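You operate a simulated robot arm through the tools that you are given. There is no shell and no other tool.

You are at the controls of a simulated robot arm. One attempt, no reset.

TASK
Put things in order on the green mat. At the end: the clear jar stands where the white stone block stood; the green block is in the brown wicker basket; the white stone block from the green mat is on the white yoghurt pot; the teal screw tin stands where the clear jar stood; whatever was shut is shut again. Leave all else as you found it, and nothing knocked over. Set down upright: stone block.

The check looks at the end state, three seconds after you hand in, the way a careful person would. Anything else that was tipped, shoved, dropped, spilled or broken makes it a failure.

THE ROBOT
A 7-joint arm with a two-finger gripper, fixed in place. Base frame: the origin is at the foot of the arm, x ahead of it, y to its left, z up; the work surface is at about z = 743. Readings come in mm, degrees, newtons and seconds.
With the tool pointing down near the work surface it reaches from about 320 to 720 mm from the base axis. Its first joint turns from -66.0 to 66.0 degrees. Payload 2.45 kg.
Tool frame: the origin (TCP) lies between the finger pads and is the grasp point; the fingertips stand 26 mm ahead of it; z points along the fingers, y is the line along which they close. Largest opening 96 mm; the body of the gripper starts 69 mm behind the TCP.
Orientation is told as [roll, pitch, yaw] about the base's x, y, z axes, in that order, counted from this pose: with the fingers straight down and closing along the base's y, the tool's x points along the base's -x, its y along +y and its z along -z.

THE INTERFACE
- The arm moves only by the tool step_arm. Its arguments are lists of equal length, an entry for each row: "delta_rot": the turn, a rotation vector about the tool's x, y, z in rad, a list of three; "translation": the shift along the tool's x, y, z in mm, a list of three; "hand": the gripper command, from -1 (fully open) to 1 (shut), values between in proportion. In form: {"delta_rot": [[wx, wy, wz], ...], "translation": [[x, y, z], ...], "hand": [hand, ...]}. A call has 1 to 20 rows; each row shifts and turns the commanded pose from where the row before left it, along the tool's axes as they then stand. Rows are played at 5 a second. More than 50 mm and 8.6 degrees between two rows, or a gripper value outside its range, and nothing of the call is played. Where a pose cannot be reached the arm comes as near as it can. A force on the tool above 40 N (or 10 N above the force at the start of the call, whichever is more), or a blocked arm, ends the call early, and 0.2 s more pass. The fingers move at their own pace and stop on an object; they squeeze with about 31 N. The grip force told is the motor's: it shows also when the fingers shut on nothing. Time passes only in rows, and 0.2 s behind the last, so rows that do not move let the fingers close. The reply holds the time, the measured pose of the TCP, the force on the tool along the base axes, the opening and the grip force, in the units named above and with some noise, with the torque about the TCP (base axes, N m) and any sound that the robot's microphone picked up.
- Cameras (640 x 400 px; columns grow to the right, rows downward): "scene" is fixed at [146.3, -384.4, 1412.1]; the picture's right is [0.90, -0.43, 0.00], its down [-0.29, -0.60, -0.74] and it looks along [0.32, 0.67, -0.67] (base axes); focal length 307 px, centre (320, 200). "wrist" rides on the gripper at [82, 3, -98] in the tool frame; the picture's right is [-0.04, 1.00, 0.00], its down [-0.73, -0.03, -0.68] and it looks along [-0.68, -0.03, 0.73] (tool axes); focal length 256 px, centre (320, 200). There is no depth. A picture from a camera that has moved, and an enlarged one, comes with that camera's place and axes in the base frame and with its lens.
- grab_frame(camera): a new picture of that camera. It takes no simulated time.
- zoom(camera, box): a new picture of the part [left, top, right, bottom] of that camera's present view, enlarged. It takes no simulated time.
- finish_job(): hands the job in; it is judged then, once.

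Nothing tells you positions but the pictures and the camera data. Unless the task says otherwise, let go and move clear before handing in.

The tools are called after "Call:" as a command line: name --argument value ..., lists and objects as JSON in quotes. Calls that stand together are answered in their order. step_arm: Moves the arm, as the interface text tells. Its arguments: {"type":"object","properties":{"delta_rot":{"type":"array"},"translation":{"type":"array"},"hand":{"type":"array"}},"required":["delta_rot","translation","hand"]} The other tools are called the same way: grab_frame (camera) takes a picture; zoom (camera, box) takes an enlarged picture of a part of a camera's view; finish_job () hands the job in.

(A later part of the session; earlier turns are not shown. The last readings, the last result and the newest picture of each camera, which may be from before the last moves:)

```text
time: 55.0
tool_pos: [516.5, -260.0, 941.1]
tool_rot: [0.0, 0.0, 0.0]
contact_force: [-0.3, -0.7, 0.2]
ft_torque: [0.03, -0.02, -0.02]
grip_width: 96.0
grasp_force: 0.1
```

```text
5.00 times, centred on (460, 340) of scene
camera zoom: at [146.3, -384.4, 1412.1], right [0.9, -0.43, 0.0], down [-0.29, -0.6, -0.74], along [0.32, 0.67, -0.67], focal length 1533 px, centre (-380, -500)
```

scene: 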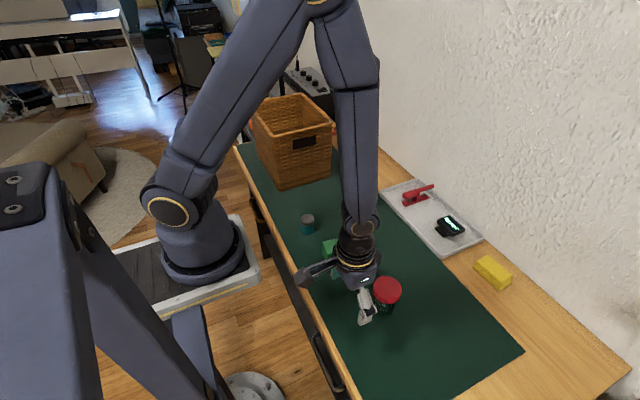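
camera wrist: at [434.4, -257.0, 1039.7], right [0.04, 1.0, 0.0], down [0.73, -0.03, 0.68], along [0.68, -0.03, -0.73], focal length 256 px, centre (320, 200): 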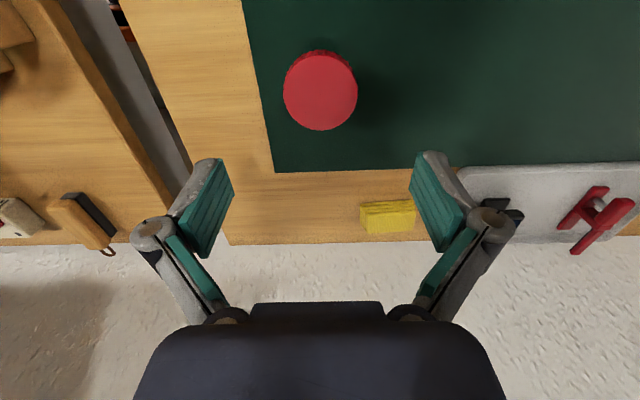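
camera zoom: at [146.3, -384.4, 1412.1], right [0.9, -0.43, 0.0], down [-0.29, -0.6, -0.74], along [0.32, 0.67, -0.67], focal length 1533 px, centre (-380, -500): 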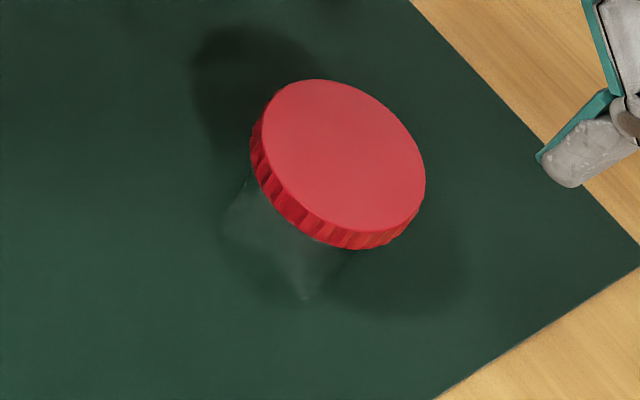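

The jar stands within about 1.5 mm of the stone's old centre, upright and shut. Now I'll go to the teal tin.

Call:
step_arm --delta_rot '[[0, 0, 0], [0, 0, 0], [0, 0, 0], [0, 0, 0], [0, 0, 0], [0, 0, 0], [0, 0, 0], [0, 0, 0], [0, 0, 0], [0, 0, 0], [0, 0, 0], [0, 0, 0], [0, 0, 0]]' --translation '[[11.83, 36.67, 0], [11.83, 36.67, 0], [11.83, 36.67, 0], [11.83, 36.67, 0], [11.83, 36.67, 0], [11.83, 36.67, 0], [11.83, 36.67, 0], [11.83, 36.67, 0], [11.83, 36.67, 0], [11.83, 36.67, 0], [11.83, 36.67, 0], [11.83, 36.67, 0], [0, 0, 0]]' --hand '[-1, -1, -1, -1, -1, -1, -1, -1, -1, -1, -1, -1, -1]'

Call:
grab_frame --camera "wrist"

Call:
grab_frame --camera "scene"

```text
time: 57.8
tool_pos: [373.6, 181.5, 940.4]
tool_rot: [0.0, 0.0, 0.1]
contact_force: [0.0, -0.4, 0.4]
ft_torque: [0.06, 0.0, -0.03]
grip_width: 96.0
grasp_force: 0.1
```

```text
taken
camera wrist: at [291.8, 184.5, 1038.9], right [0.04, 1.0, 0.0], down [0.73, -0.03, 0.68], along [0.68, -0.03, -0.73], focal length 256 px, centre (320, 200)
```

wrist: 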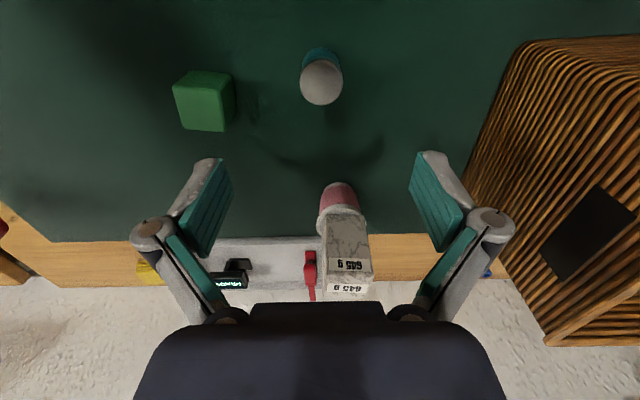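

```text
taken
```

scene: 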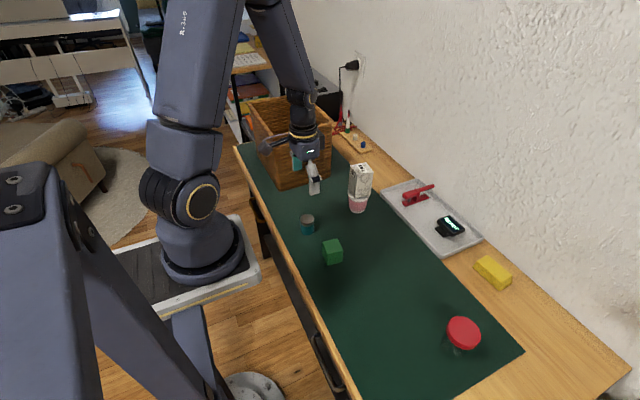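

Call:
zoom --camera "wrist" --box '[270, 20, 380, 130]'

Call:
zoom --camera "scene" --box '[285, 195, 335, 245]'

Call:
zoom --camera "wrist" --box '[160, 50, 260, 150]'

```text
3.64 times, centred on (325, 75) of wrist
camera zoom: at [291.8, 184.5, 1038.9], right [0.04, 1.0, 0.0], down [0.73, -0.03, 0.68], along [0.68, -0.03, -0.73], focal length 931 px, centre (302, 654)
```

zoom: 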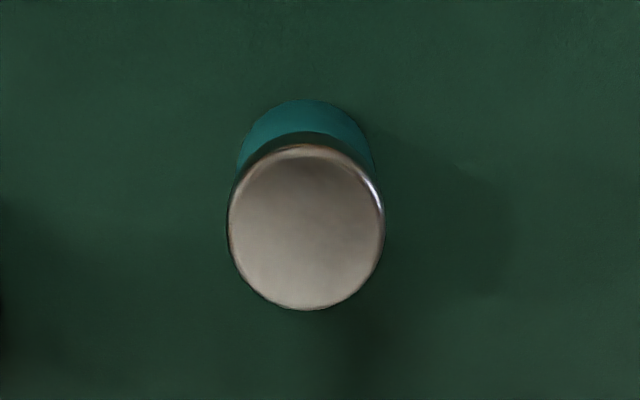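

```text
8.00 times, centred on (310, 220) of scene
camera zoom: at [146.3, -384.4, 1412.1], right [0.9, -0.43, 0.0], down [-0.29, -0.6, -0.74], along [0.32, 0.67, -0.67], focal length 2453 px, centre (400, 40)
```

zoom: 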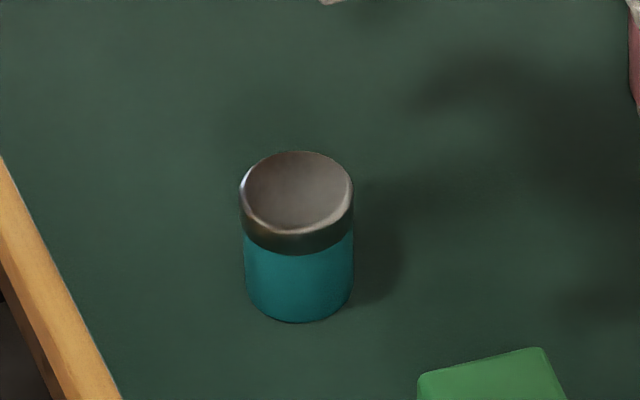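

```text
4.00 times, centred on (210, 100) of wrist
camera zoom: at [291.8, 184.5, 1038.9], right [0.04, 1.0, 0.0], down [0.73, -0.03, 0.68], along [0.68, -0.03, -0.73], focal length 1024 px, centre (760, 600)
```

zoom: 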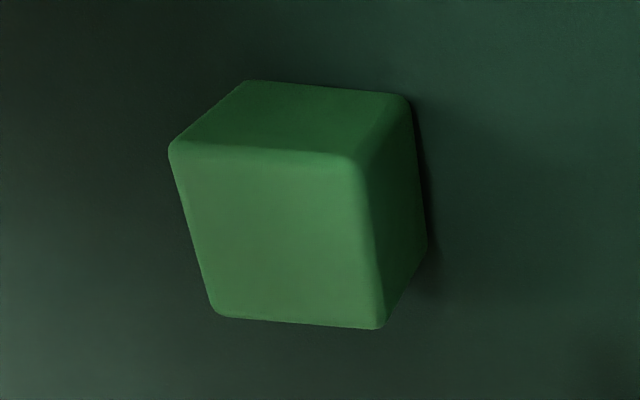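

The tin has a metal screw lid (~40 mm). Because the green block lies right on the tin's path, I'll do the block first. Moving above it now with the wrist turned to match.

Call:
step_arm --delta_rot '[[0, 0, 0], [0, 0, 0], [0, 0, 0], [0, 0, 0], [0, 0, 0.145], [0, 0, 0]]' --translation '[[-5.8, -30.1, 5], [-5.8, -30.1, 10], [-5.9, -30.1, 10], [-5.9, -30.2, 10], [0, 0, 0], [0, 0, 0]]' --hand '[-1, -1, -1, -1, -1, -1]'

Call:
grab_frame --camera "wrist"

Call:
zoom --camera "wrist" --box '[270, 60, 370, 160]'

```text
time: 59.2
tool_pos: [398.6, 60.8, 905.6]
tool_rot: [-0.1, 0.0, -8.4]
contact_force: [-1.3, 0.6, 0.2]
ft_torque: [0.0, 0.0, 0.04]
grip_width: 95.8
grasp_force: 0.1
```

```text
taken
camera wrist: at [317.5, 74.8, 1004.0], right [0.19, 0.98, 0.0], down [0.72, -0.14, 0.68], along [0.67, -0.13, -0.73], focal length 256 px, centre (320, 200)
```

wrist: 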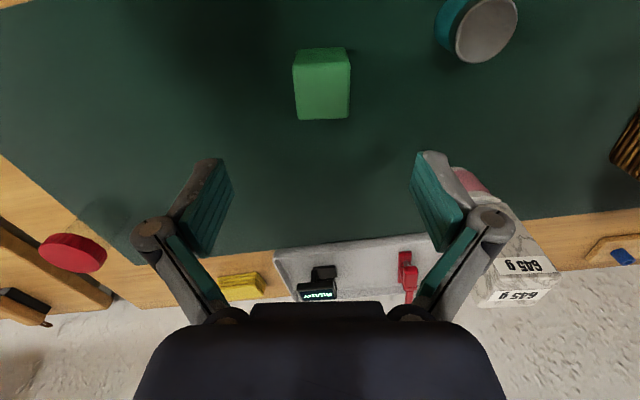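

```text
4.00 times, centred on (320, 110) of wrist
camera zoom: at [317.5, 74.8, 1004.0], right [0.19, 0.98, 0.0], down [0.72, -0.14, 0.68], along [0.67, -0.13, -0.73], focal length 1024 px, centre (320, 560)
```

zoom: 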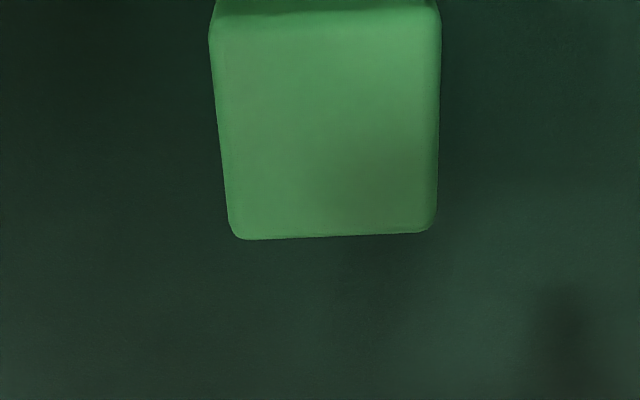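

The block is nearly aligned; I'll nudge +1.8 mm sideways and descend to a grasp height where only the tip pads hold it.

Call:
step_arm --delta_rot '[[0, 0, 0], [0, 0, 0], [0, 0, 0], [0, 0, 0], [0, 0, 0], [0, 0, 0], [0, 0, 0]]' --translation '[[1, 1.8, 0], [0, 0, 30], [0, 0, 30], [0, 0, 30], [0, 0, 24], [0, 0, 13], [0, 0, 0]]' --hand '[-1, -1, -1, -1, -1, -1, -1]'

Call:
grab_frame --camera "wrist"

Call:
zoom --camera "scene" --box '[290, 210, 380, 290]'

```text
time: 60.8
tool_pos: [397.1, 62.5, 778.5]
tool_rot: [0.0, 0.0, -8.3]
contact_force: [0.1, -0.7, 0.3]
ft_torque: [-0.01, -0.01, 0.01]
grip_width: 95.9
grasp_force: 0.1
```

```text
taken
camera wrist: at [317.0, 77.0, 877.3], right [0.18, 0.98, 0.0], down [0.72, -0.14, 0.68], along [0.67, -0.12, -0.73], focal length 256 px, centre (320, 200)
```

wrist: 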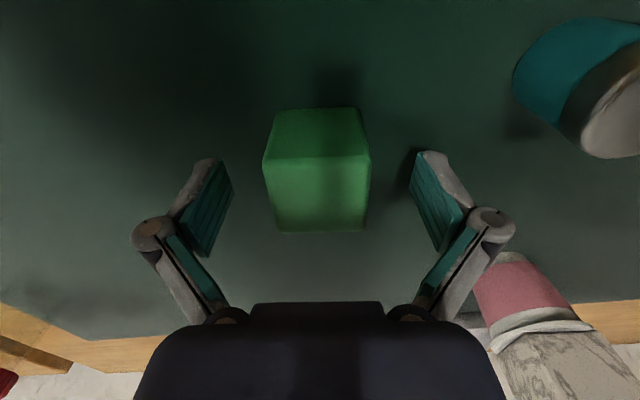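

```text
5.00 times, centred on (335, 250) of scene
camera zoom: at [146.3, -384.4, 1412.1], right [0.9, -0.43, 0.0], down [-0.29, -0.6, -0.74], along [0.32, 0.67, -0.67], focal length 1533 px, centre (245, -50)
```

zoom: 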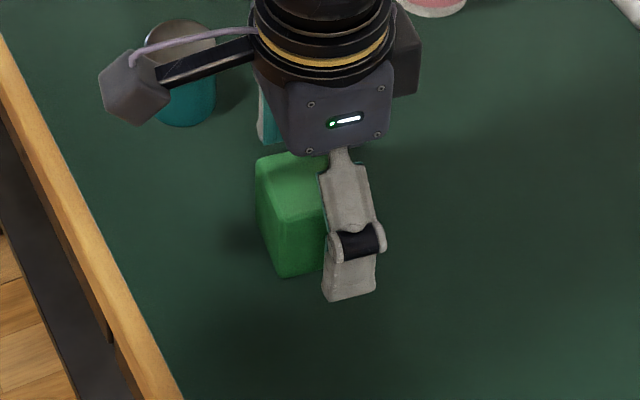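

Good alignment; closing on the block and doing a small test lift.

Call:
step_arm --delta_rot '[[0, 0, 0], [0, 0, 0], [0, 0, 0], [0, 0, 0], [0, 0, 0], [0, 0, 0], [0, 0, 0], [0, 0, 0], [0, 0, 0]]' --translation '[[0, 0, 0], [0, 0, 0], [0, 0, 0], [0, 0, 0], [0, 0, 0], [0, 0, -3], [0, 0, -5], [0, 0, -5], [0, 0, 0]]' --hand '[0, 0.5, 1, 1, 1, 1, 1, 1, 1]'

Call:
grab_frame --camera "wrist"

```text
time: 62.8
tool_pos: [396.8, 62.7, 791.4]
tool_rot: [-0.1, 0.0, -8.3]
contact_force: [-0.3, -0.1, -0.3]
ft_torque: [0.0, 0.0, -0.03]
grip_width: 44.1
grasp_force: 31.1
```

```text
taken
camera wrist: at [316.6, 77.3, 890.5], right [0.18, 0.98, 0.0], down [0.72, -0.14, 0.68], along [0.67, -0.13, -0.73], focal length 256 px, centre (320, 200)
```

wrist: 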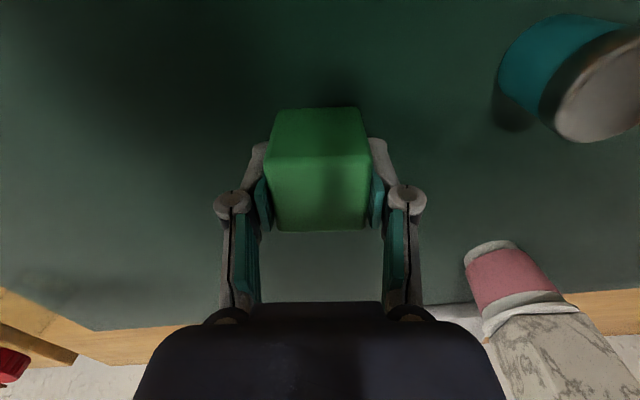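

The block is held with no slip. I'll raise it well above the basket rim.

Call:
step_arm --delta_rot '[[0, 0, 0], [0, 0, 0], [0, 0, 0], [0, 0, 0], [0, 0, 0], [0, 0, 0], [0, 0, 0], [0, 0, 0], [0, 0, 0]]' --translation '[[0, 0, -15], [0, 0, -30], [0, 0, -35], [0, 0, -35], [0, 0, -35], [0, 0, -35], [0, 0, -35], [0, 0, -20], [0, 0, 0]]' --hand '[1, 1, 1, 1, 1, 1, 1, 1, 1]'

Call:
grab_frame --camera "wrist"

Call:
grab_frame --camera "scene"

```text
time: 64.8
tool_pos: [395.5, 61.6, 1032.5]
tool_rot: [0.0, -0.1, -8.2]
contact_force: [0.2, -0.3, -0.9]
ft_torque: [0.0, 0.01, -0.01]
grip_width: 44.0
grasp_force: 31.2
```

```text
taken
camera wrist: at [315.7, 76.5, 1131.0], right [0.18, 0.98, 0.0], down [0.72, -0.14, 0.68], along [0.67, -0.13, -0.73], focal length 256 px, centre (320, 200)
```

wrist: 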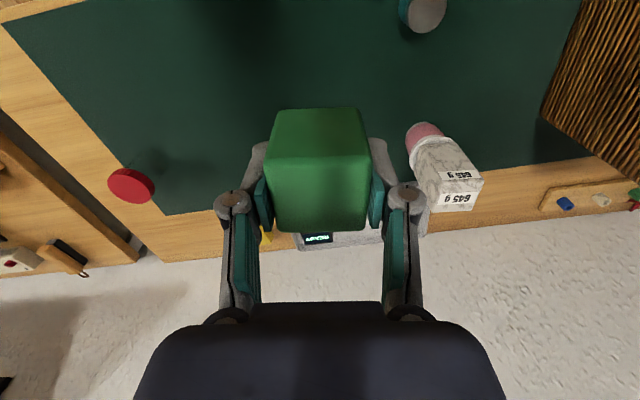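

```text
taken
```

scene: 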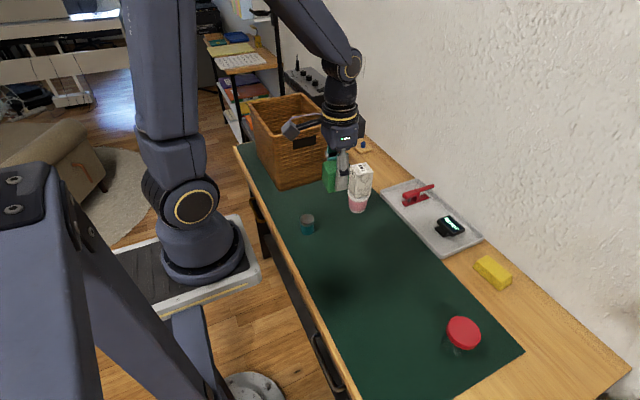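

Now I'll move toward the basket at height, stopping short to get a good look into it.

Call:
step_arm --delta_rot '[[0, 0, 0], [0, 0, 0], [0, 0, 0], [0, 0, 0], [0, 0, 0], [0, 0, 0], [0, 0, 0], [0, 0, 0]]' --translation '[[-1.4, 20, -2], [-1.4, 35, -2], [-1.4, 40, -2], [-1.4, 40, -2], [-1.4, 40, -2], [-1.4, 35, -2], [-1.4, 30, 0], [0, 0, 0]]' --hand '[1, 1, 1, 1, 1, 1, 1, 1]'

Call:
grab_frame --camera "wrist"

Call:
grab_frame --camera "scene"

```text
time: 66.6
tool_pos: [440.9, 299.0, 1044.8]
tool_rot: [0.0, 0.0, -8.2]
contact_force: [0.3, 0.3, -0.4]
ft_torque: [0.0, 0.01, 0.0]
grip_width: 43.7
grasp_force: 31.4
```

```text
taken
camera wrist: at [360.9, 312.8, 1142.6], right [0.18, 0.98, 0.0], down [0.72, -0.14, 0.68], along [0.67, -0.13, -0.73], focal length 256 px, centre (320, 200)
```

wrist: 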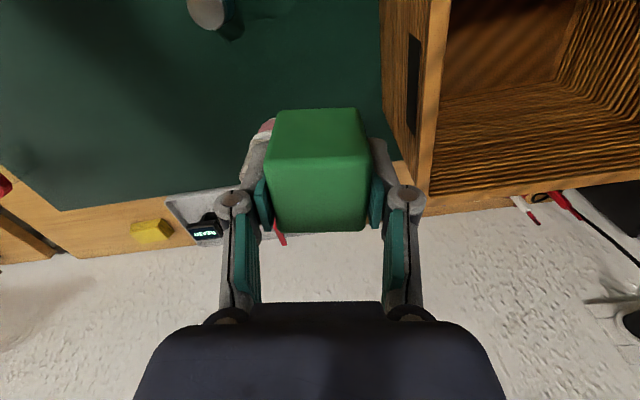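

```text
taken
```

scene: 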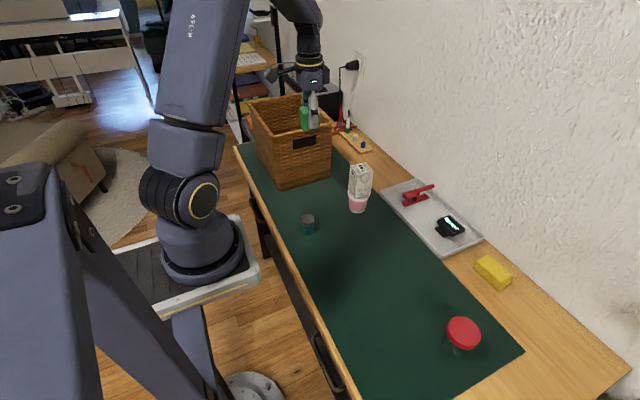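

Call:
zoom --camera "wrist" --box '[370, 0, 640, 220]'

Call:
zoom --camera "scene" --box '[230, 70, 360, 200]'

```text
1.82 times, centred on (505, 110) of wrist
camera zoom: at [360.9, 312.8, 1142.6], right [0.18, 0.98, 0.0], down [0.72, -0.14, 0.68], along [0.67, -0.13, -0.73], focal length 465 px, centre (-16, 364)
```

zoom: 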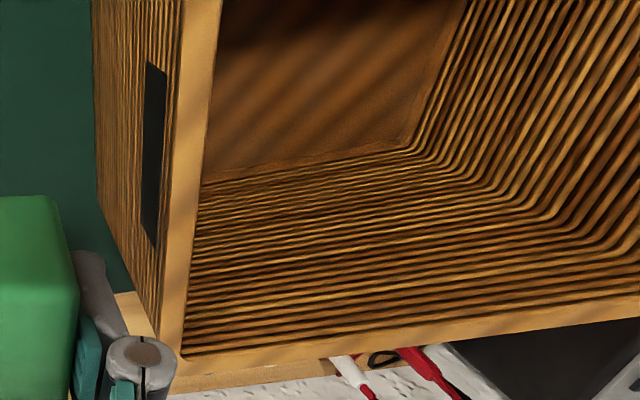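

```text
3.08 times, centred on (295, 135) of scene
camera zoom: at [146.3, -384.4, 1412.1], right [0.9, -0.43, 0.0], down [-0.29, -0.6, -0.74], along [0.32, 0.67, -0.67], focal length 943 px, centre (397, 400)
```

zoom: 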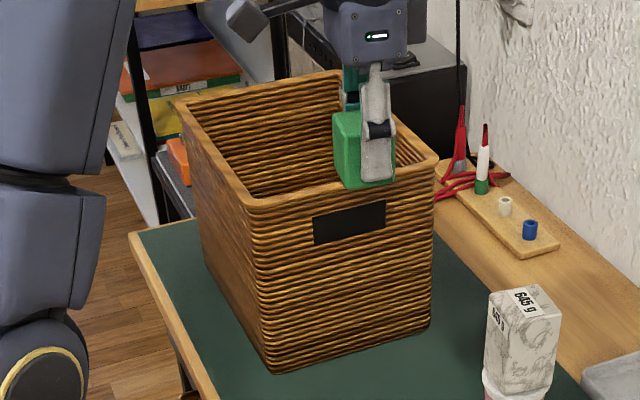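

The basket is empty: interior roughly x 372–546, y 394–622, rim at z≈953. I'll turn the wrist to about -45° so the camera housing will fit inside, then move over the opening.

Call:
step_arm --delta_rot '[[0, 0, 0.128], [0, 0, 0.128], [0, 0, 0.128], [0, 0, 0.128], [0, 0, 0.128], [0, 0, 0]]' --translation '[[0, 0, 0], [0, 0, 0], [0, 0, 0], [0, 0, 0], [0, 0, 0], [0, 0, 0]]' --hand '[1, 1, 1, 1, 1, 1]'

```text
time: 68.0
tool_pos: [441.5, 298.3, 1043.5]
tool_rot: [0.0, 0.0, -45.1]
contact_force: [0.0, -0.3, -1.1]
ft_torque: [0.0, -0.01, -0.01]
grip_width: 44.0
grasp_force: 30.9
```

Call:
step_arm --delta_rot '[[0, 0, 0], [0, 0, 0], [0, 0, 0], [0, 0, 0], [0, 0, 0], [0, 0, 0], [0, 0, 0]]' --translation '[[16.8, 24.8, 0], [16.8, 24.8, 0], [16.8, 24.8, 0], [16.8, 24.8, 0], [16.8, 24.8, 0], [16.8, 24.8, 0], [0, 0, 0]]' --hand '[1, 1, 1, 1, 1, 1, 1]'

Call:
grab_frame --camera "wrist"

Call:
zoom --camera "scene" --box '[200, 0, 400, 200]'

```text
time: 69.6
tool_pos: [474.3, 474.0, 1043.2]
tool_rot: [-0.1, 0.0, -45.0]
contact_force: [-0.2, -0.3, 0.0]
ft_torque: [0.01, 0.02, -0.02]
grip_width: 44.1
grasp_force: 31.3
```

```text
taken
camera wrist: at [418.7, 534.4, 1142.0], right [0.73, 0.68, 0.0], down [0.5, -0.54, 0.68], along [0.46, -0.5, -0.73], focal length 256 px, centre (320, 200)
```

wrist: 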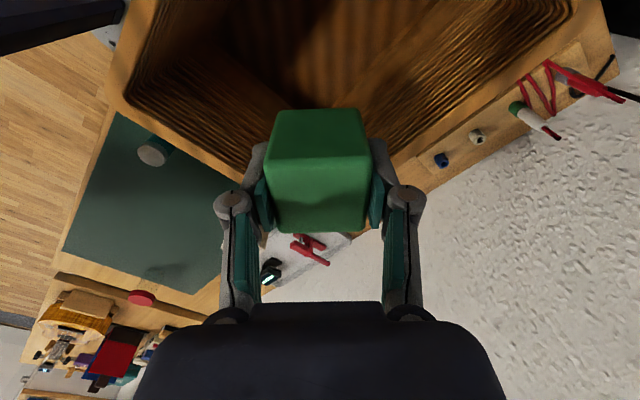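

```text
2.00 times, centred on (300, 100) of scene
camera zoom: at [146.3, -384.4, 1412.1], right [0.9, -0.43, 0.0], down [-0.29, -0.6, -0.74], along [0.32, 0.67, -0.67], focal length 613 px, centre (360, 400)
```

zoom: 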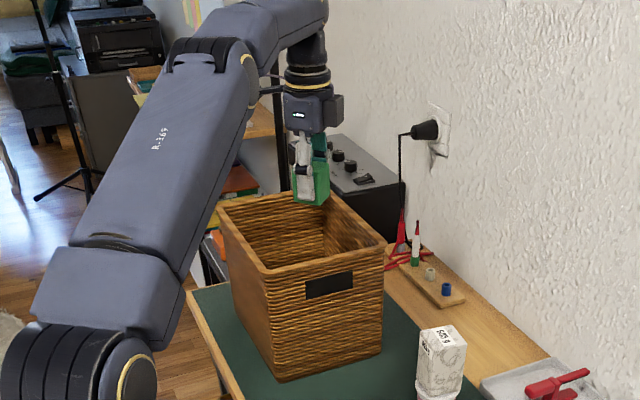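

The block is over the opening. I'll lower in stages, checking the clearance of the camera housing and forearm against the rim.

Call:
step_arm --delta_rot '[[0, 0, 0], [0, 0, 0], [0, 0, 0], [0, 0, 0], [0, 0, 0], [0, 0, 0]]' --translation '[[0, 0, 15], [0, 0, 30], [0, 0, 35], [0, 0, 35], [0, 0, 25], [0, 0, 0]]' --hand '[1, 1, 1, 1, 1, 1]'

Call:
grab_frame --camera "wrist"

Call:
zoom --camera "scene" --box '[200, 0, 400, 200]'

```text
time: 71.0
tool_pos: [475.6, 475.3, 904.3]
tool_rot: [0.0, 0.1, -45.0]
contact_force: [0.0, -0.3, -1.3]
ft_torque: [0.0, 0.0, 0.01]
grip_width: 44.0
grasp_force: 30.5
```

```text
taken
camera wrist: at [419.2, 534.4, 1002.3], right [0.73, 0.68, 0.0], down [0.5, -0.54, 0.68], along [0.46, -0.5, -0.73], focal length 256 px, centre (320, 200)
```

wrist: 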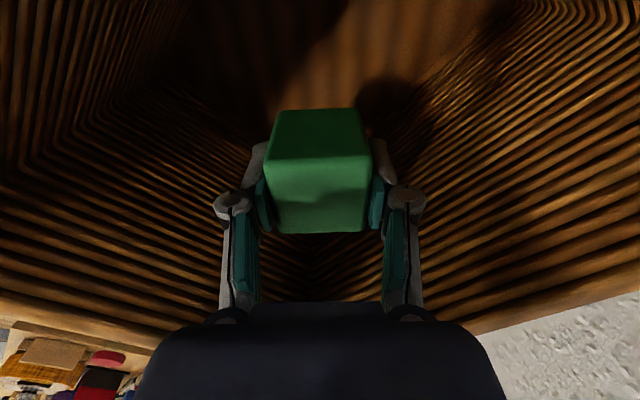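

```text
2.00 times, centred on (300, 100) of scene
camera zoom: at [146.3, -384.4, 1412.1], right [0.9, -0.43, 0.0], down [-0.29, -0.6, -0.74], along [0.32, 0.67, -0.67], focal length 613 px, centre (360, 400)
```

zoom: 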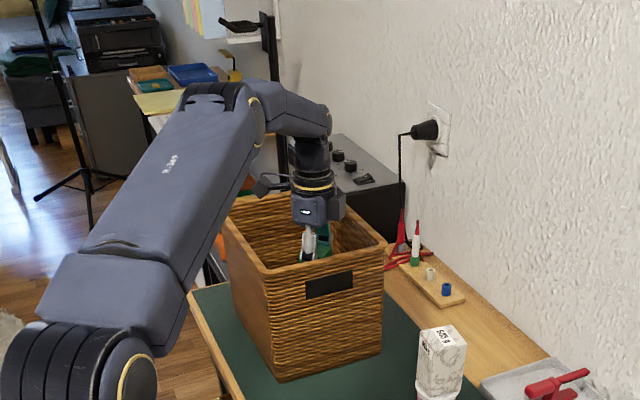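

Clearances look fine so far. I'll continue down another 60 mm and look again.

Call:
step_arm --delta_rot '[[0, 0, 0], [0, 0, 0], [0, 0, 0], [0, 0, 0], [0, 0, 0]]' --translation '[[0, 0, 12], [0, 0, 20], [0, 0, 20], [0, 0, 8], [0, 0, 0]]' --hand '[1, 1, 1, 1, 1]'

Call:
grab_frame --camera "wrist"

Call:
zoom --camera "scene" --box '[220, 20, 360, 160]'

```text
time: 72.2
tool_pos: [474.3, 476.3, 844.6]
tool_rot: [0.1, 0.0, -45.0]
contact_force: [1.0, -0.6, -1.0]
ft_torque: [-0.03, -0.03, -0.02]
grip_width: 43.8
grasp_force: 31.1
```

```text
taken
camera wrist: at [418.8, 534.8, 942.5], right [0.73, 0.68, 0.0], down [0.5, -0.54, 0.68], along [0.46, -0.5, -0.73], focal length 256 px, centre (320, 200)
```

wrist: 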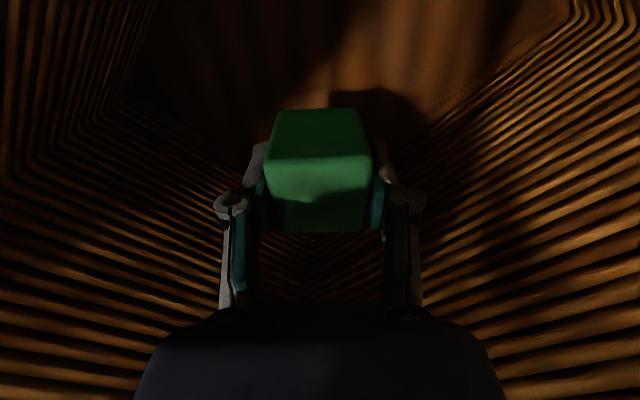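

```text
2.86 times, centred on (290, 90) of scene
camera zoom: at [146.3, -384.4, 1412.1], right [0.9, -0.43, 0.0], down [-0.29, -0.6, -0.74], along [0.32, 0.67, -0.67], focal length 876 px, centre (406, 514)
```

zoom: 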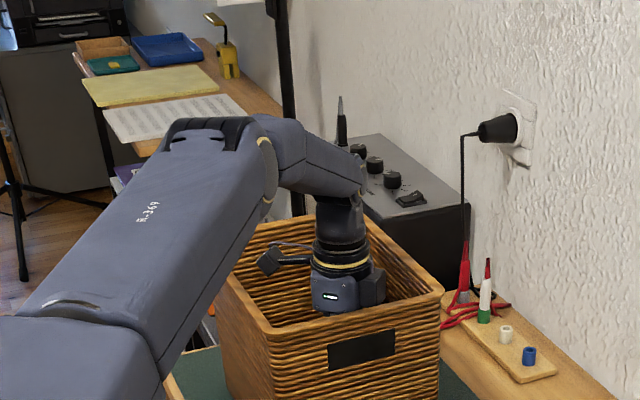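

Still good clearance all round. Down another 45 mm.

Call:
step_arm --delta_rot '[[0, 0, 0], [0, 0, 0], [0, 0, 0], [0, 0, 0], [0, 0, 0]]' --translation '[[0, 0, 10], [0, 0, 15], [0, 0, 12], [0, 0, 7], [0, 0, 0]]' --hand '[1, 1, 1, 1, 1]'

Call:
zoom --camera "scene" --box '[220, 20, 360, 160]'

Call:
grab_frame --camera "wrist"

```text
time: 73.4
tool_pos: [474.4, 474.7, 798.9]
tool_rot: [0.0, 0.0, -44.9]
contact_force: [-0.1, -0.5, -1.3]
ft_torque: [-0.01, -0.02, -0.02]
grip_width: 43.9
grasp_force: 30.8
```

```text
2.86 times, centred on (290, 90) of scene
camera zoom: at [146.3, -384.4, 1412.1], right [0.9, -0.43, 0.0], down [-0.29, -0.6, -0.74], along [0.32, 0.67, -0.67], focal length 876 px, centre (406, 514)
```

zoom: 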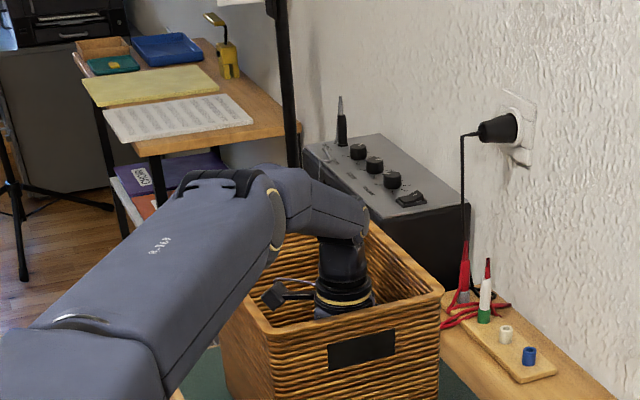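

```text
taken
camera wrist: at [419.4, 534.4, 898.0], right [0.73, 0.68, 0.0], down [0.5, -0.54, 0.68], along [0.46, -0.5, -0.73], focal length 256 px, centre (320, 200)
```

wrist: 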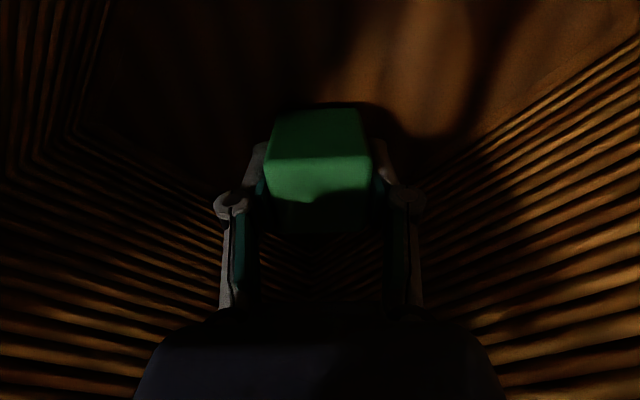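

Block bottom should be around z≈764, only about 10–15 mm above the basket floor. I'll lower slowly until it touches.

Call:
step_arm --delta_rot '[[0, 0, 0], [0, 0, 0], [0, 0, 0], [0, 0, 0]]' --translation '[[0, 0, 2], [0, 0, 3], [0, 0, 2], [0, 0, 0]]' --hand '[1, 1, 1, 1]'

Call:
step_arm --delta_rot '[[0, 0, 0], [0, 0, 0], [0, 0, 0]]' --translation '[[0, 0, 1.5], [0, 0, 1.5], [0, 0, 0]]' --hand '[1, 1, 1]'

```text
time: 74.4
tool_pos: [475.0, 474.7, 792.3]
tool_rot: [0.1, 0.0, -45.1]
contact_force: [-0.2, 0.4, -0.2]
ft_torque: [0.02, -0.02, 0.01]
grip_width: 43.9
grasp_force: 30.9
```

```text
time: 75.2
tool_pos: [474.6, 475.3, 789.6]
tool_rot: [0.0, -0.1, -45.0]
contact_force: [0.3, 0.0, 0.3]
ft_torque: [-0.04, 0.01, 0.0]
grip_width: 44.2
grasp_force: 31.1
```

Call:
step_arm --delta_rot '[[0, 0, 0], [0, 0, 0], [0, 0, 0]]' --translation '[[0, 0, 1.5], [0, 0, 1], [0, 0, 0]]' --hand '[1, 1, 1]'

Call:
zoom --camera "scene" --box '[220, 20, 360, 160]'

```text
time: 76.0
tool_pos: [474.6, 474.8, 788.2]
tool_rot: [0.0, 0.0, -45.1]
contact_force: [0.6, 0.0, -0.9]
ft_torque: [-0.03, 0.0, 0.03]
grip_width: 44.0
grasp_force: 31.1
```

```text
2.86 times, centred on (290, 90) of scene
camera zoom: at [146.3, -384.4, 1412.1], right [0.9, -0.43, 0.0], down [-0.29, -0.6, -0.74], along [0.32, 0.67, -0.67], focal length 876 px, centre (406, 514)
```

zoom: 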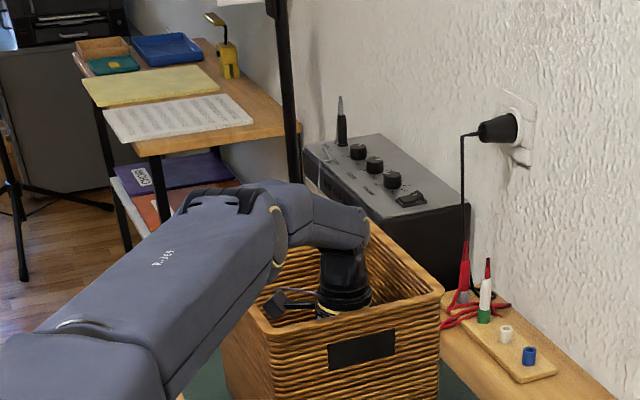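

Call:
step_arm --delta_rot '[[0, 0, 0], [0, 0, 0], [0, 0, 0]]' --translation '[[0, 0, 1], [0, 0, 1], [0, 0, 0]]' --hand '[1, 1, 1]'

Call:
step_arm --delta_rot '[[0, 0, 0], [0, 0, 0]]' --translation '[[0, 0, 1], [0, 0, 0]]' --hand '[1, 1]'

```text
time: 76.8
tool_pos: [475.6, 475.7, 787.5]
tool_rot: [0.1, 0.1, -45.0]
contact_force: [-3.7, -5.1, 16.9]
ft_torque: [-0.27, 0.22, 0.0]
grip_width: 43.8
grasp_force: 31.1
```

```text
time: 77.4
tool_pos: [474.6, 475.7, 785.8]
tool_rot: [0.2, -0.1, -45.0]
contact_force: [-2.5, -5.0, 26.5]
ft_torque: [-0.19, 0.13, -0.01]
grip_width: 44.1
grasp_force: 30.7
```

The block is on the basket floor (contact force). I'll back off the pressure and open.

Call:
step_arm --delta_rot '[[0, 0, 0], [0, 0, 0]]' --translation '[[0, 0, -1.5], [0, 0, -0.8]]' --hand '[1, 1]'

Call:
step_arm --delta_rot '[[0, 0, 0], [0, 0, 0], [0, 0, 0], [0, 0, 0]]' --translation '[[0, 0, 0], [0, 0, 0], [0, 0, 0], [0, 0, 0]]' --hand '[0.3, -0.2, -0.6, -0.6]'

Call:
grab_frame --camera "wrist"

```text
time: 78.0
tool_pos: [474.9, 475.1, 786.6]
tool_rot: [0.0, 0.0, -45.0]
contact_force: [2.0, 2.2, 7.3]
ft_torque: [0.23, -0.19, -0.01]
grip_width: 43.9
grasp_force: 30.9
```

```text
time: 79.0
tool_pos: [474.8, 474.3, 786.2]
tool_rot: [0.1, 0.0, -45.0]
contact_force: [0.3, -0.3, 0.1]
ft_torque: [0.01, -0.01, 0.0]
grip_width: 76.7
grasp_force: 0.0
```

```text
taken
camera wrist: at [419.6, 534.4, 885.3], right [0.73, 0.68, 0.0], down [0.5, -0.54, 0.68], along [0.46, -0.5, -0.73], focal length 256 px, centre (320, 200)
```

wrist: 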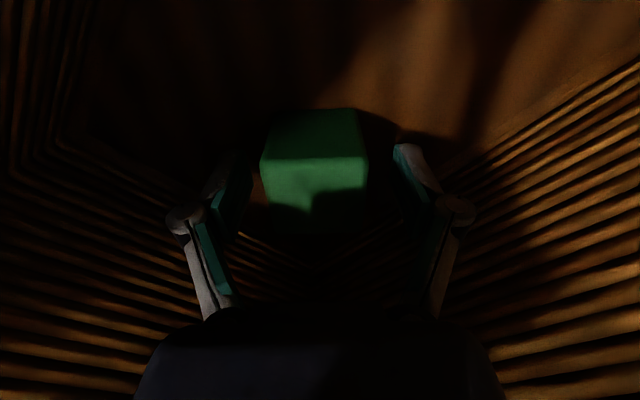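

The block is released on the basket floor. I'll lift straight out with this partial opening.

Call:
step_arm --delta_rot '[[0, 0, 0], [0, 0, 0], [0, 0, 0], [0, 0, 0], [0, 0, 0], [0, 0, 0], [0, 0, 0], [0, 0, 0], [0, 0, 0]]' --translation '[[0, 0, -15], [0, 0, -30], [0, 0, -35], [0, 0, -35], [0, 0, -35], [0, 0, -35], [0, 0, -35], [0, 0, -35], [0, 0, 0]]' --hand '[-0.6, -0.6, -0.6, -0.6, -0.6, -0.6, -0.6, -0.6, -0.6]'

Call:
grab_frame --camera "wrist"

Call:
grab_frame --camera "scene"

```text
time: 81.0
tool_pos: [474.5, 474.8, 1042.1]
tool_rot: [0.0, 0.0, -45.1]
contact_force: [-0.4, 0.4, 0.2]
ft_torque: [0.0, 0.0, 0.01]
grip_width: 76.7
grasp_force: 0.1
```

```text
taken
camera wrist: at [419.1, 534.3, 1140.2], right [0.73, 0.68, 0.0], down [0.5, -0.54, 0.68], along [0.46, -0.5, -0.73], focal length 256 px, centre (320, 200)
```

wrist: 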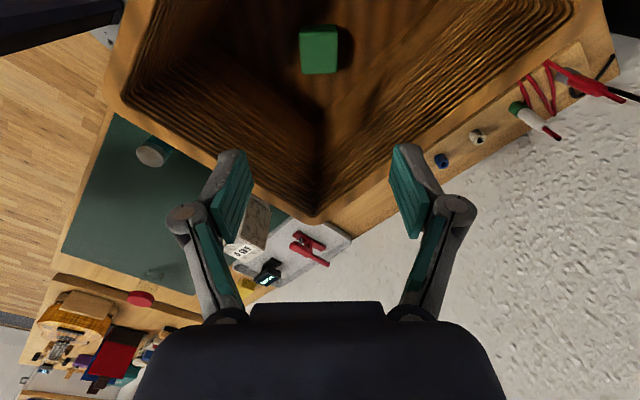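

```text
taken
```

scene: 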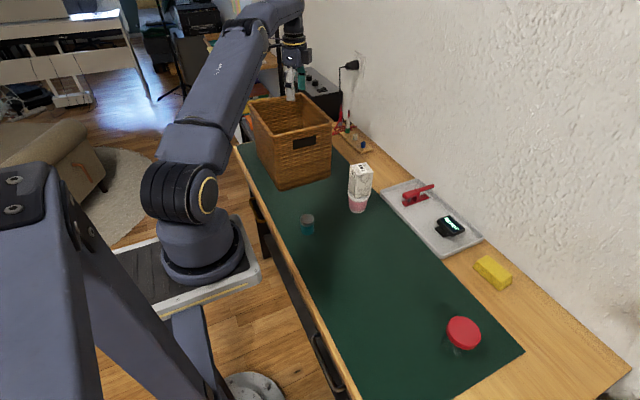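

The green block rests on the basket floor, and the basket looks unmoved. Now I'll back out, square the wrist, and go above the tin.

Call:
step_arm --delta_rot '[[0, 0, 0], [0, 0, 0], [0, 0, 0], [0, 0, 0], [0, 0, 0], [0, 0, -0.131], [0, 0, -0.131], [0, 0, -0.131], [0, 0, -0.131], [0, 0, -0.131], [0, 0, -0.131], [0, 0, 0]]' --translation '[[-20.2, -29.8, 0], [-20.2, -29.8, 0], [-20.2, -29.8, 0], [-20.2, -29.8, 0], [-20.2, -29.8, 0], [0, 0, 0], [0, 0, 0], [0, 0, 0], [0, 0, 0], [0, 0, 0], [0, 0, 0], [0, 0, 0]]' --hand '[-1, -1, -1, -1, -1, -1, -1, -1, -1, -1, -1, -1]'

```text
time: 83.6
tool_pos: [441.0, 297.9, 1041.6]
tool_rot: [0.0, 0.0, 0.2]
contact_force: [0.3, -0.2, 0.5]
ft_torque: [0.02, 0.0, -0.03]
grip_width: 96.2
grasp_force: 0.0
```

Call:
step_arm --delta_rot '[[0, 0, 0.003], [0, 0, 0], [0, 0, 0], [0, 0, 0], [0, 0, 0], [0, 0, 0]]' --translation '[[13.1, -23.1, 27.3], [13.1, -23.1, 27.3], [13.1, -23.1, 27.3], [13.1, -23.1, 27.3], [13.1, -23.1, 27.3], [0, 0, 0]]' --hand '[-1, -1, -1, -1, -1, -1]'

Call:
grab_frame --camera "wrist"

Call:
zoom --camera "wrist" --box '[260, 30, 380, 150]'

```text
time: 85.0
tool_pos: [376.6, 183.0, 903.2]
tool_rot: [-0.1, 0.0, -0.1]
contact_force: [-0.8, 0.0, 0.4]
ft_torque: [0.02, -0.01, 0.03]
grip_width: 96.2
grasp_force: 0.2
```

```text
taken
camera wrist: at [294.8, 185.0, 1003.0], right [0.04, 1.0, 0.0], down [0.73, -0.03, 0.68], along [0.68, -0.03, -0.73], focal length 256 px, centre (320, 200)
```

wrist: 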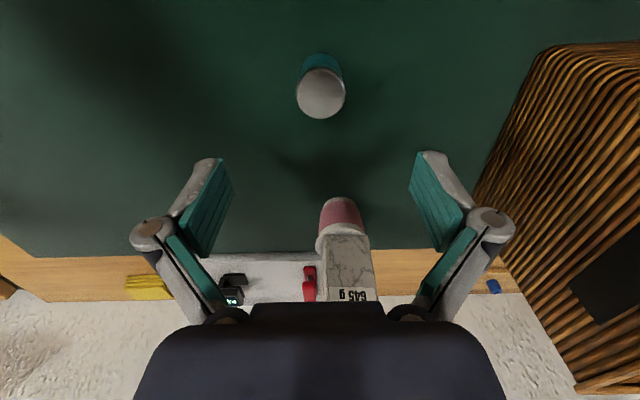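

```text
3.33 times, centred on (320, 90) of wrist
camera zoom: at [294.8, 185.0, 1003.0], right [0.04, 1.0, 0.0], down [0.73, -0.03, 0.68], along [0.68, -0.03, -0.73], focal length 853 px, centre (320, 567)
```

zoom: 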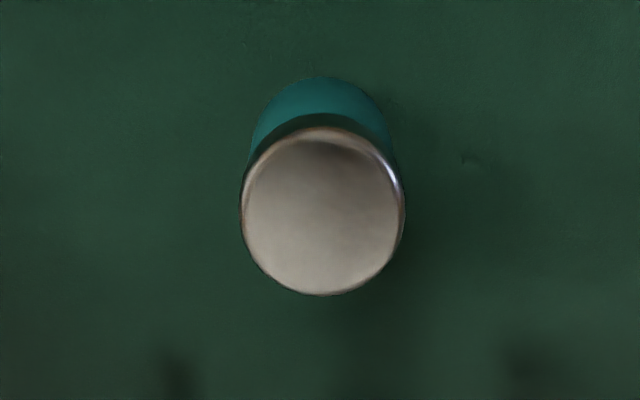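

The tin is centred within about 2 mm. I'll adjust and descend.

Call:
step_arm --delta_rot '[[0, 0, 0], [0, 0, 0], [0, 0, 0], [0, 0, 0], [0, 0, 0], [0, 0, 0], [0, 0, 0]]' --translation '[[2, 0.4, 0], [0, 0, 30], [0, 0, 30], [0, 0, 30], [0, 0, 20], [0, 0, 11], [0, 0, 0]]' --hand '[-1, -1, -1, -1, -1, -1, -1]'

Call:
grab_frame --camera "wrist"

Call:
zoom --camera "scene" --box '[270, 180, 350, 250]'

```text
time: 86.6
tool_pos: [374.0, 183.0, 783.3]
tool_rot: [0.0, 0.1, -0.1]
contact_force: [0.0, -0.7, -0.3]
ft_torque: [-0.02, 0.0, 0.01]
grip_width: 96.2
grasp_force: 0.0
```

```text
taken
camera wrist: at [292.6, 185.9, 882.0], right [0.04, 1.0, 0.0], down [0.73, -0.03, 0.68], along [0.68, -0.03, -0.73], focal length 256 px, centre (320, 200)
```

wrist: 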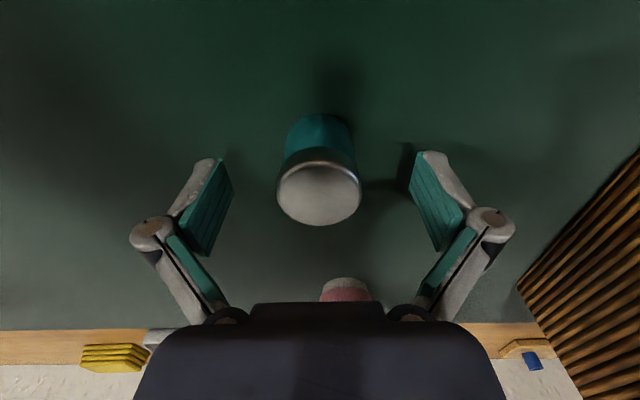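

```text
5.71 times, centred on (310, 215) of scene
camera zoom: at [146.3, -384.4, 1412.1], right [0.9, -0.43, 0.0], down [-0.29, -0.6, -0.74], along [0.32, 0.67, -0.67], focal length 1752 px, centre (377, 114)
```

zoom: 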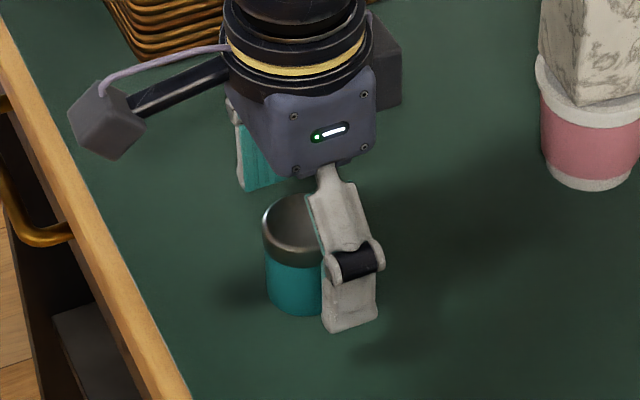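

Centred. Closing and test lifting a few mm.

Call:
step_arm --delta_rot '[[0, 0, 0], [0, 0, 0], [0, 0, 0], [0, 0, 0], [0, 0, 0], [0, 0, 0]]' --translation '[[0, 0, 0], [0, 0, 0], [0, 0, 0], [0, 0, 0], [0, 0, 0], [0, 0, 0]]' --hand '[-0.2, 0.1, 0.3, 1, 1, 1]'

Call:
step_arm --delta_rot '[[0, 0, 0], [0, 0, 0], [0, 0, 0], [0, 0, 0], [0, 0, 0]]' --translation '[[0, 0, -1], [0, 0, -1], [0, 0, -1], [0, 0, -1], [0, 0, 0]]' --hand '[1, 1, 1, 1, 1]'

Call:
grab_frame --camera "wrist"

Call:
zoom --camera "scene" --box '[270, 180, 350, 250]'

```text
time: 88.0
tool_pos: [374.2, 183.2, 783.6]
tool_rot: [-0.1, -0.1, -0.1]
contact_force: [0.1, -0.2, 0.8]
ft_torque: [-0.01, 0.0, -0.01]
grip_width: 38.3
grasp_force: 30.7
```

```text
time: 89.2
tool_pos: [373.3, 182.9, 788.7]
tool_rot: [0.0, 0.0, -0.1]
contact_force: [0.6, 0.2, -0.5]
ft_torque: [-0.02, 0.0, 0.01]
grip_width: 38.7
grasp_force: 30.9
```

```text
taken
camera wrist: at [292.2, 185.9, 886.5], right [0.04, 1.0, 0.0], down [0.73, -0.03, 0.68], along [0.68, -0.03, -0.73], focal length 256 px, centre (320, 200)
```

wrist: 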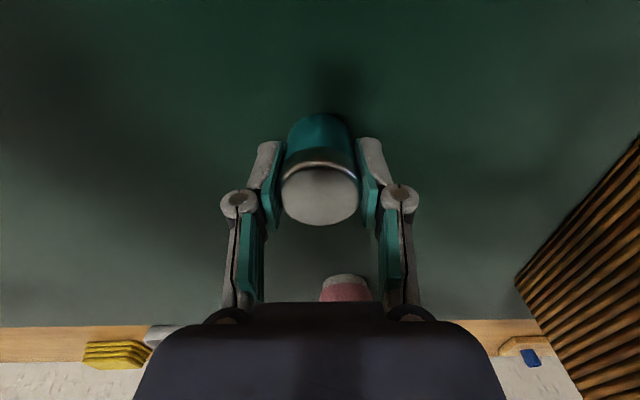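

```text
5.71 times, centred on (310, 215) of scene
camera zoom: at [146.3, -384.4, 1412.1], right [0.9, -0.43, 0.0], down [-0.29, -0.6, -0.74], along [0.32, 0.67, -0.67], focal length 1752 px, centre (377, 114)
```

zoom: 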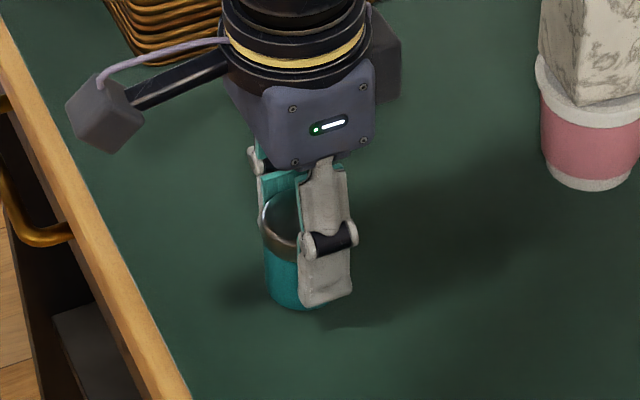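

The tin comes up whole with an opening of 38.7 mm. I'll lift a bit further and check its position in the hand.

Call:
step_arm --delta_rot '[[0, 0, 0], [0, 0, 0], [0, 0, 0], [0, 0, 0], [0, 0, 0]]' --translation '[[0, 0, -3], [0, 0, -4], [0, 0, -4], [0, 0, -2], [0, 0, 0]]' --hand '[1, 1, 1, 1, 1]'

Call:
zoom --camera "wrist" --box '[250, 90, 390, 240]'

Call:
zoom --camera "scene" --box '[270, 180, 350, 250]'

```text
time: 90.4
tool_pos: [374.3, 181.3, 801.1]
tool_rot: [0.1, 0.0, 0.0]
contact_force: [0.5, 0.3, -1.3]
ft_torque: [-0.04, -0.01, 0.01]
grip_width: 38.7
grasp_force: 30.9
```

```text
2.67 times, centred on (320, 165) of wrist
camera zoom: at [292.5, 185.9, 899.7], right [0.04, 1.0, 0.0], down [0.73, -0.03, 0.68], along [0.68, -0.03, -0.73], focal length 683 px, centre (320, 293)
```

zoom: 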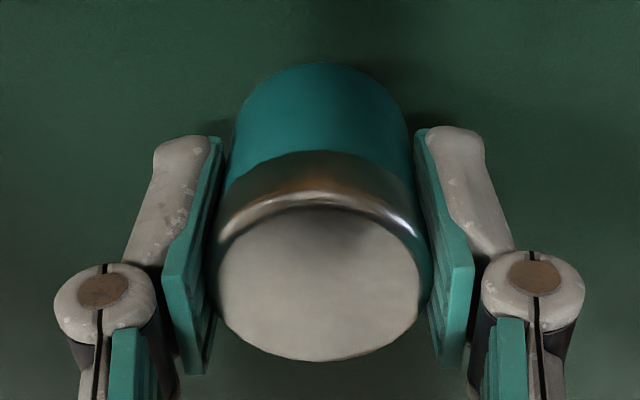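

```text
5.71 times, centred on (310, 215) of scene
camera zoom: at [146.3, -384.4, 1412.1], right [0.9, -0.43, 0.0], down [-0.29, -0.6, -0.74], along [0.32, 0.67, -0.67], focal length 1752 px, centre (377, 114)
```

zoom: 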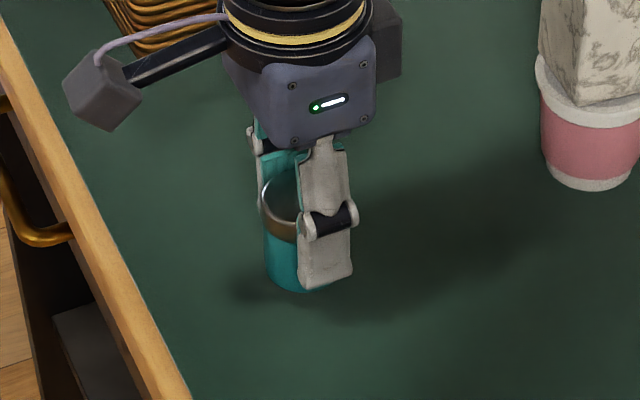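

The tin is held whole and centred in the hand. The way is clear, so I'll carry it low, about 17 mm up, to the jar's old spot at (435.2,-118.3).

Call:
step_arm --delta_rot '[[0, 0, 0], [0, 0, 0], [0, 0, 0], [0, 0, 0], [0, 0, 0], [0, 0, 0], [0, 0, 0], [0, 0, 0], [0, 0, 0], [0, 0, 0], [0, 0, 0]]' --translation '[[-2.4, -12, 0], [-4.9, -24.1, 0], [-7.3, -36.1, 0], [-8, -39.1, 0], [-8, -39.1, 0], [-8, -39.1, 0], [-8, -39.1, 0], [-7.3, -36.1, 0], [-4.9, -24.1, 0], [-2.4, -12, 0], [0, 0, 0]]' --hand '[1, 1, 1, 1, 1, 1, 1, 1, 1, 1, 1]'

Call:
grab_frame --camera "wrist"

Call:
zoom --camera "scene" --box '[350, 260, 420, 330]'

```text
time: 92.8
tool_pos: [434.1, -118.6, 801.2]
tool_rot: [0.0, 0.0, -0.1]
contact_force: [0.2, -0.1, -0.7]
ft_torque: [0.0, -0.04, 0.0]
grip_width: 38.8
grasp_force: 30.9
```

```text
taken
camera wrist: at [352.7, -115.4, 899.2], right [0.04, 1.0, 0.0], down [0.73, -0.03, 0.68], along [0.68, -0.03, -0.73], focal length 256 px, centre (320, 200)
```

wrist: 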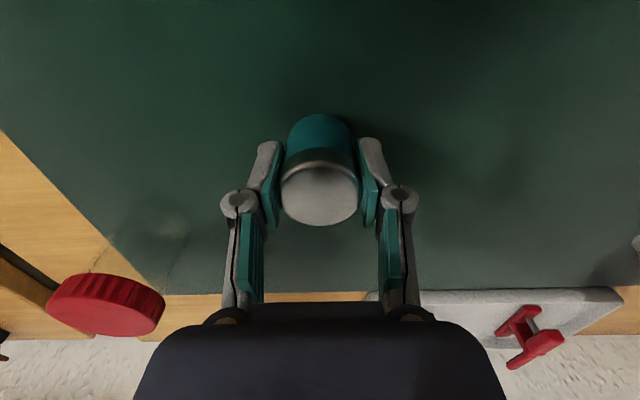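

```text
5.71 times, centred on (385, 295) of scene
camera zoom: at [146.3, -384.5, 1412.1], right [0.9, -0.43, 0.0], down [-0.29, -0.6, -0.74], along [0.32, 0.67, -0.67], focal length 1752 px, centre (-51, -343)
```

zoom: 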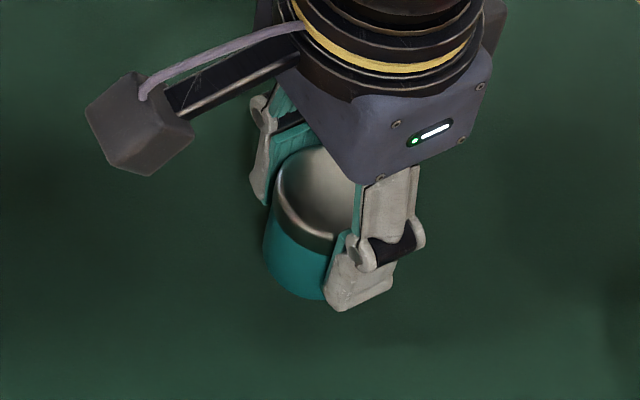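

Position is within about 1 mm. I'll nudge and lower.

Call:
step_arm --delta_rot '[[0, 0, 0], [0, 0, 0], [0, 0, 0], [0, 0, 0], [0, 0, 0], [0, 0, 0]]' --translation '[[-0.8, 0, 2], [0, 0, 4], [0, 0, 4], [0, 0, 3], [0, 0, 2], [0, 0, 0]]' --hand '[1, 1, 1, 1, 1, 1]'

Call:
step_arm --delta_rot '[[0, 0, 0], [0, 0, 0]]' --translation '[[0, 0, 1], [0, 0, 0]]' --hand '[1, 1]'

```text
time: 94.2
tool_pos: [436.0, -116.9, 786.6]
tool_rot: [-0.1, -0.1, -0.1]
contact_force: [-0.1, 0.1, -0.2]
ft_torque: [0.02, 0.01, 0.03]
grip_width: 38.9
grasp_force: 30.9
```

```text
time: 94.8
tool_pos: [435.8, -116.5, 784.5]
tool_rot: [0.0, 0.0, -0.1]
contact_force: [0.4, 0.8, -1.0]
ft_torque: [0.04, 0.0, -0.03]
grip_width: 38.7
grasp_force: 31.2
```

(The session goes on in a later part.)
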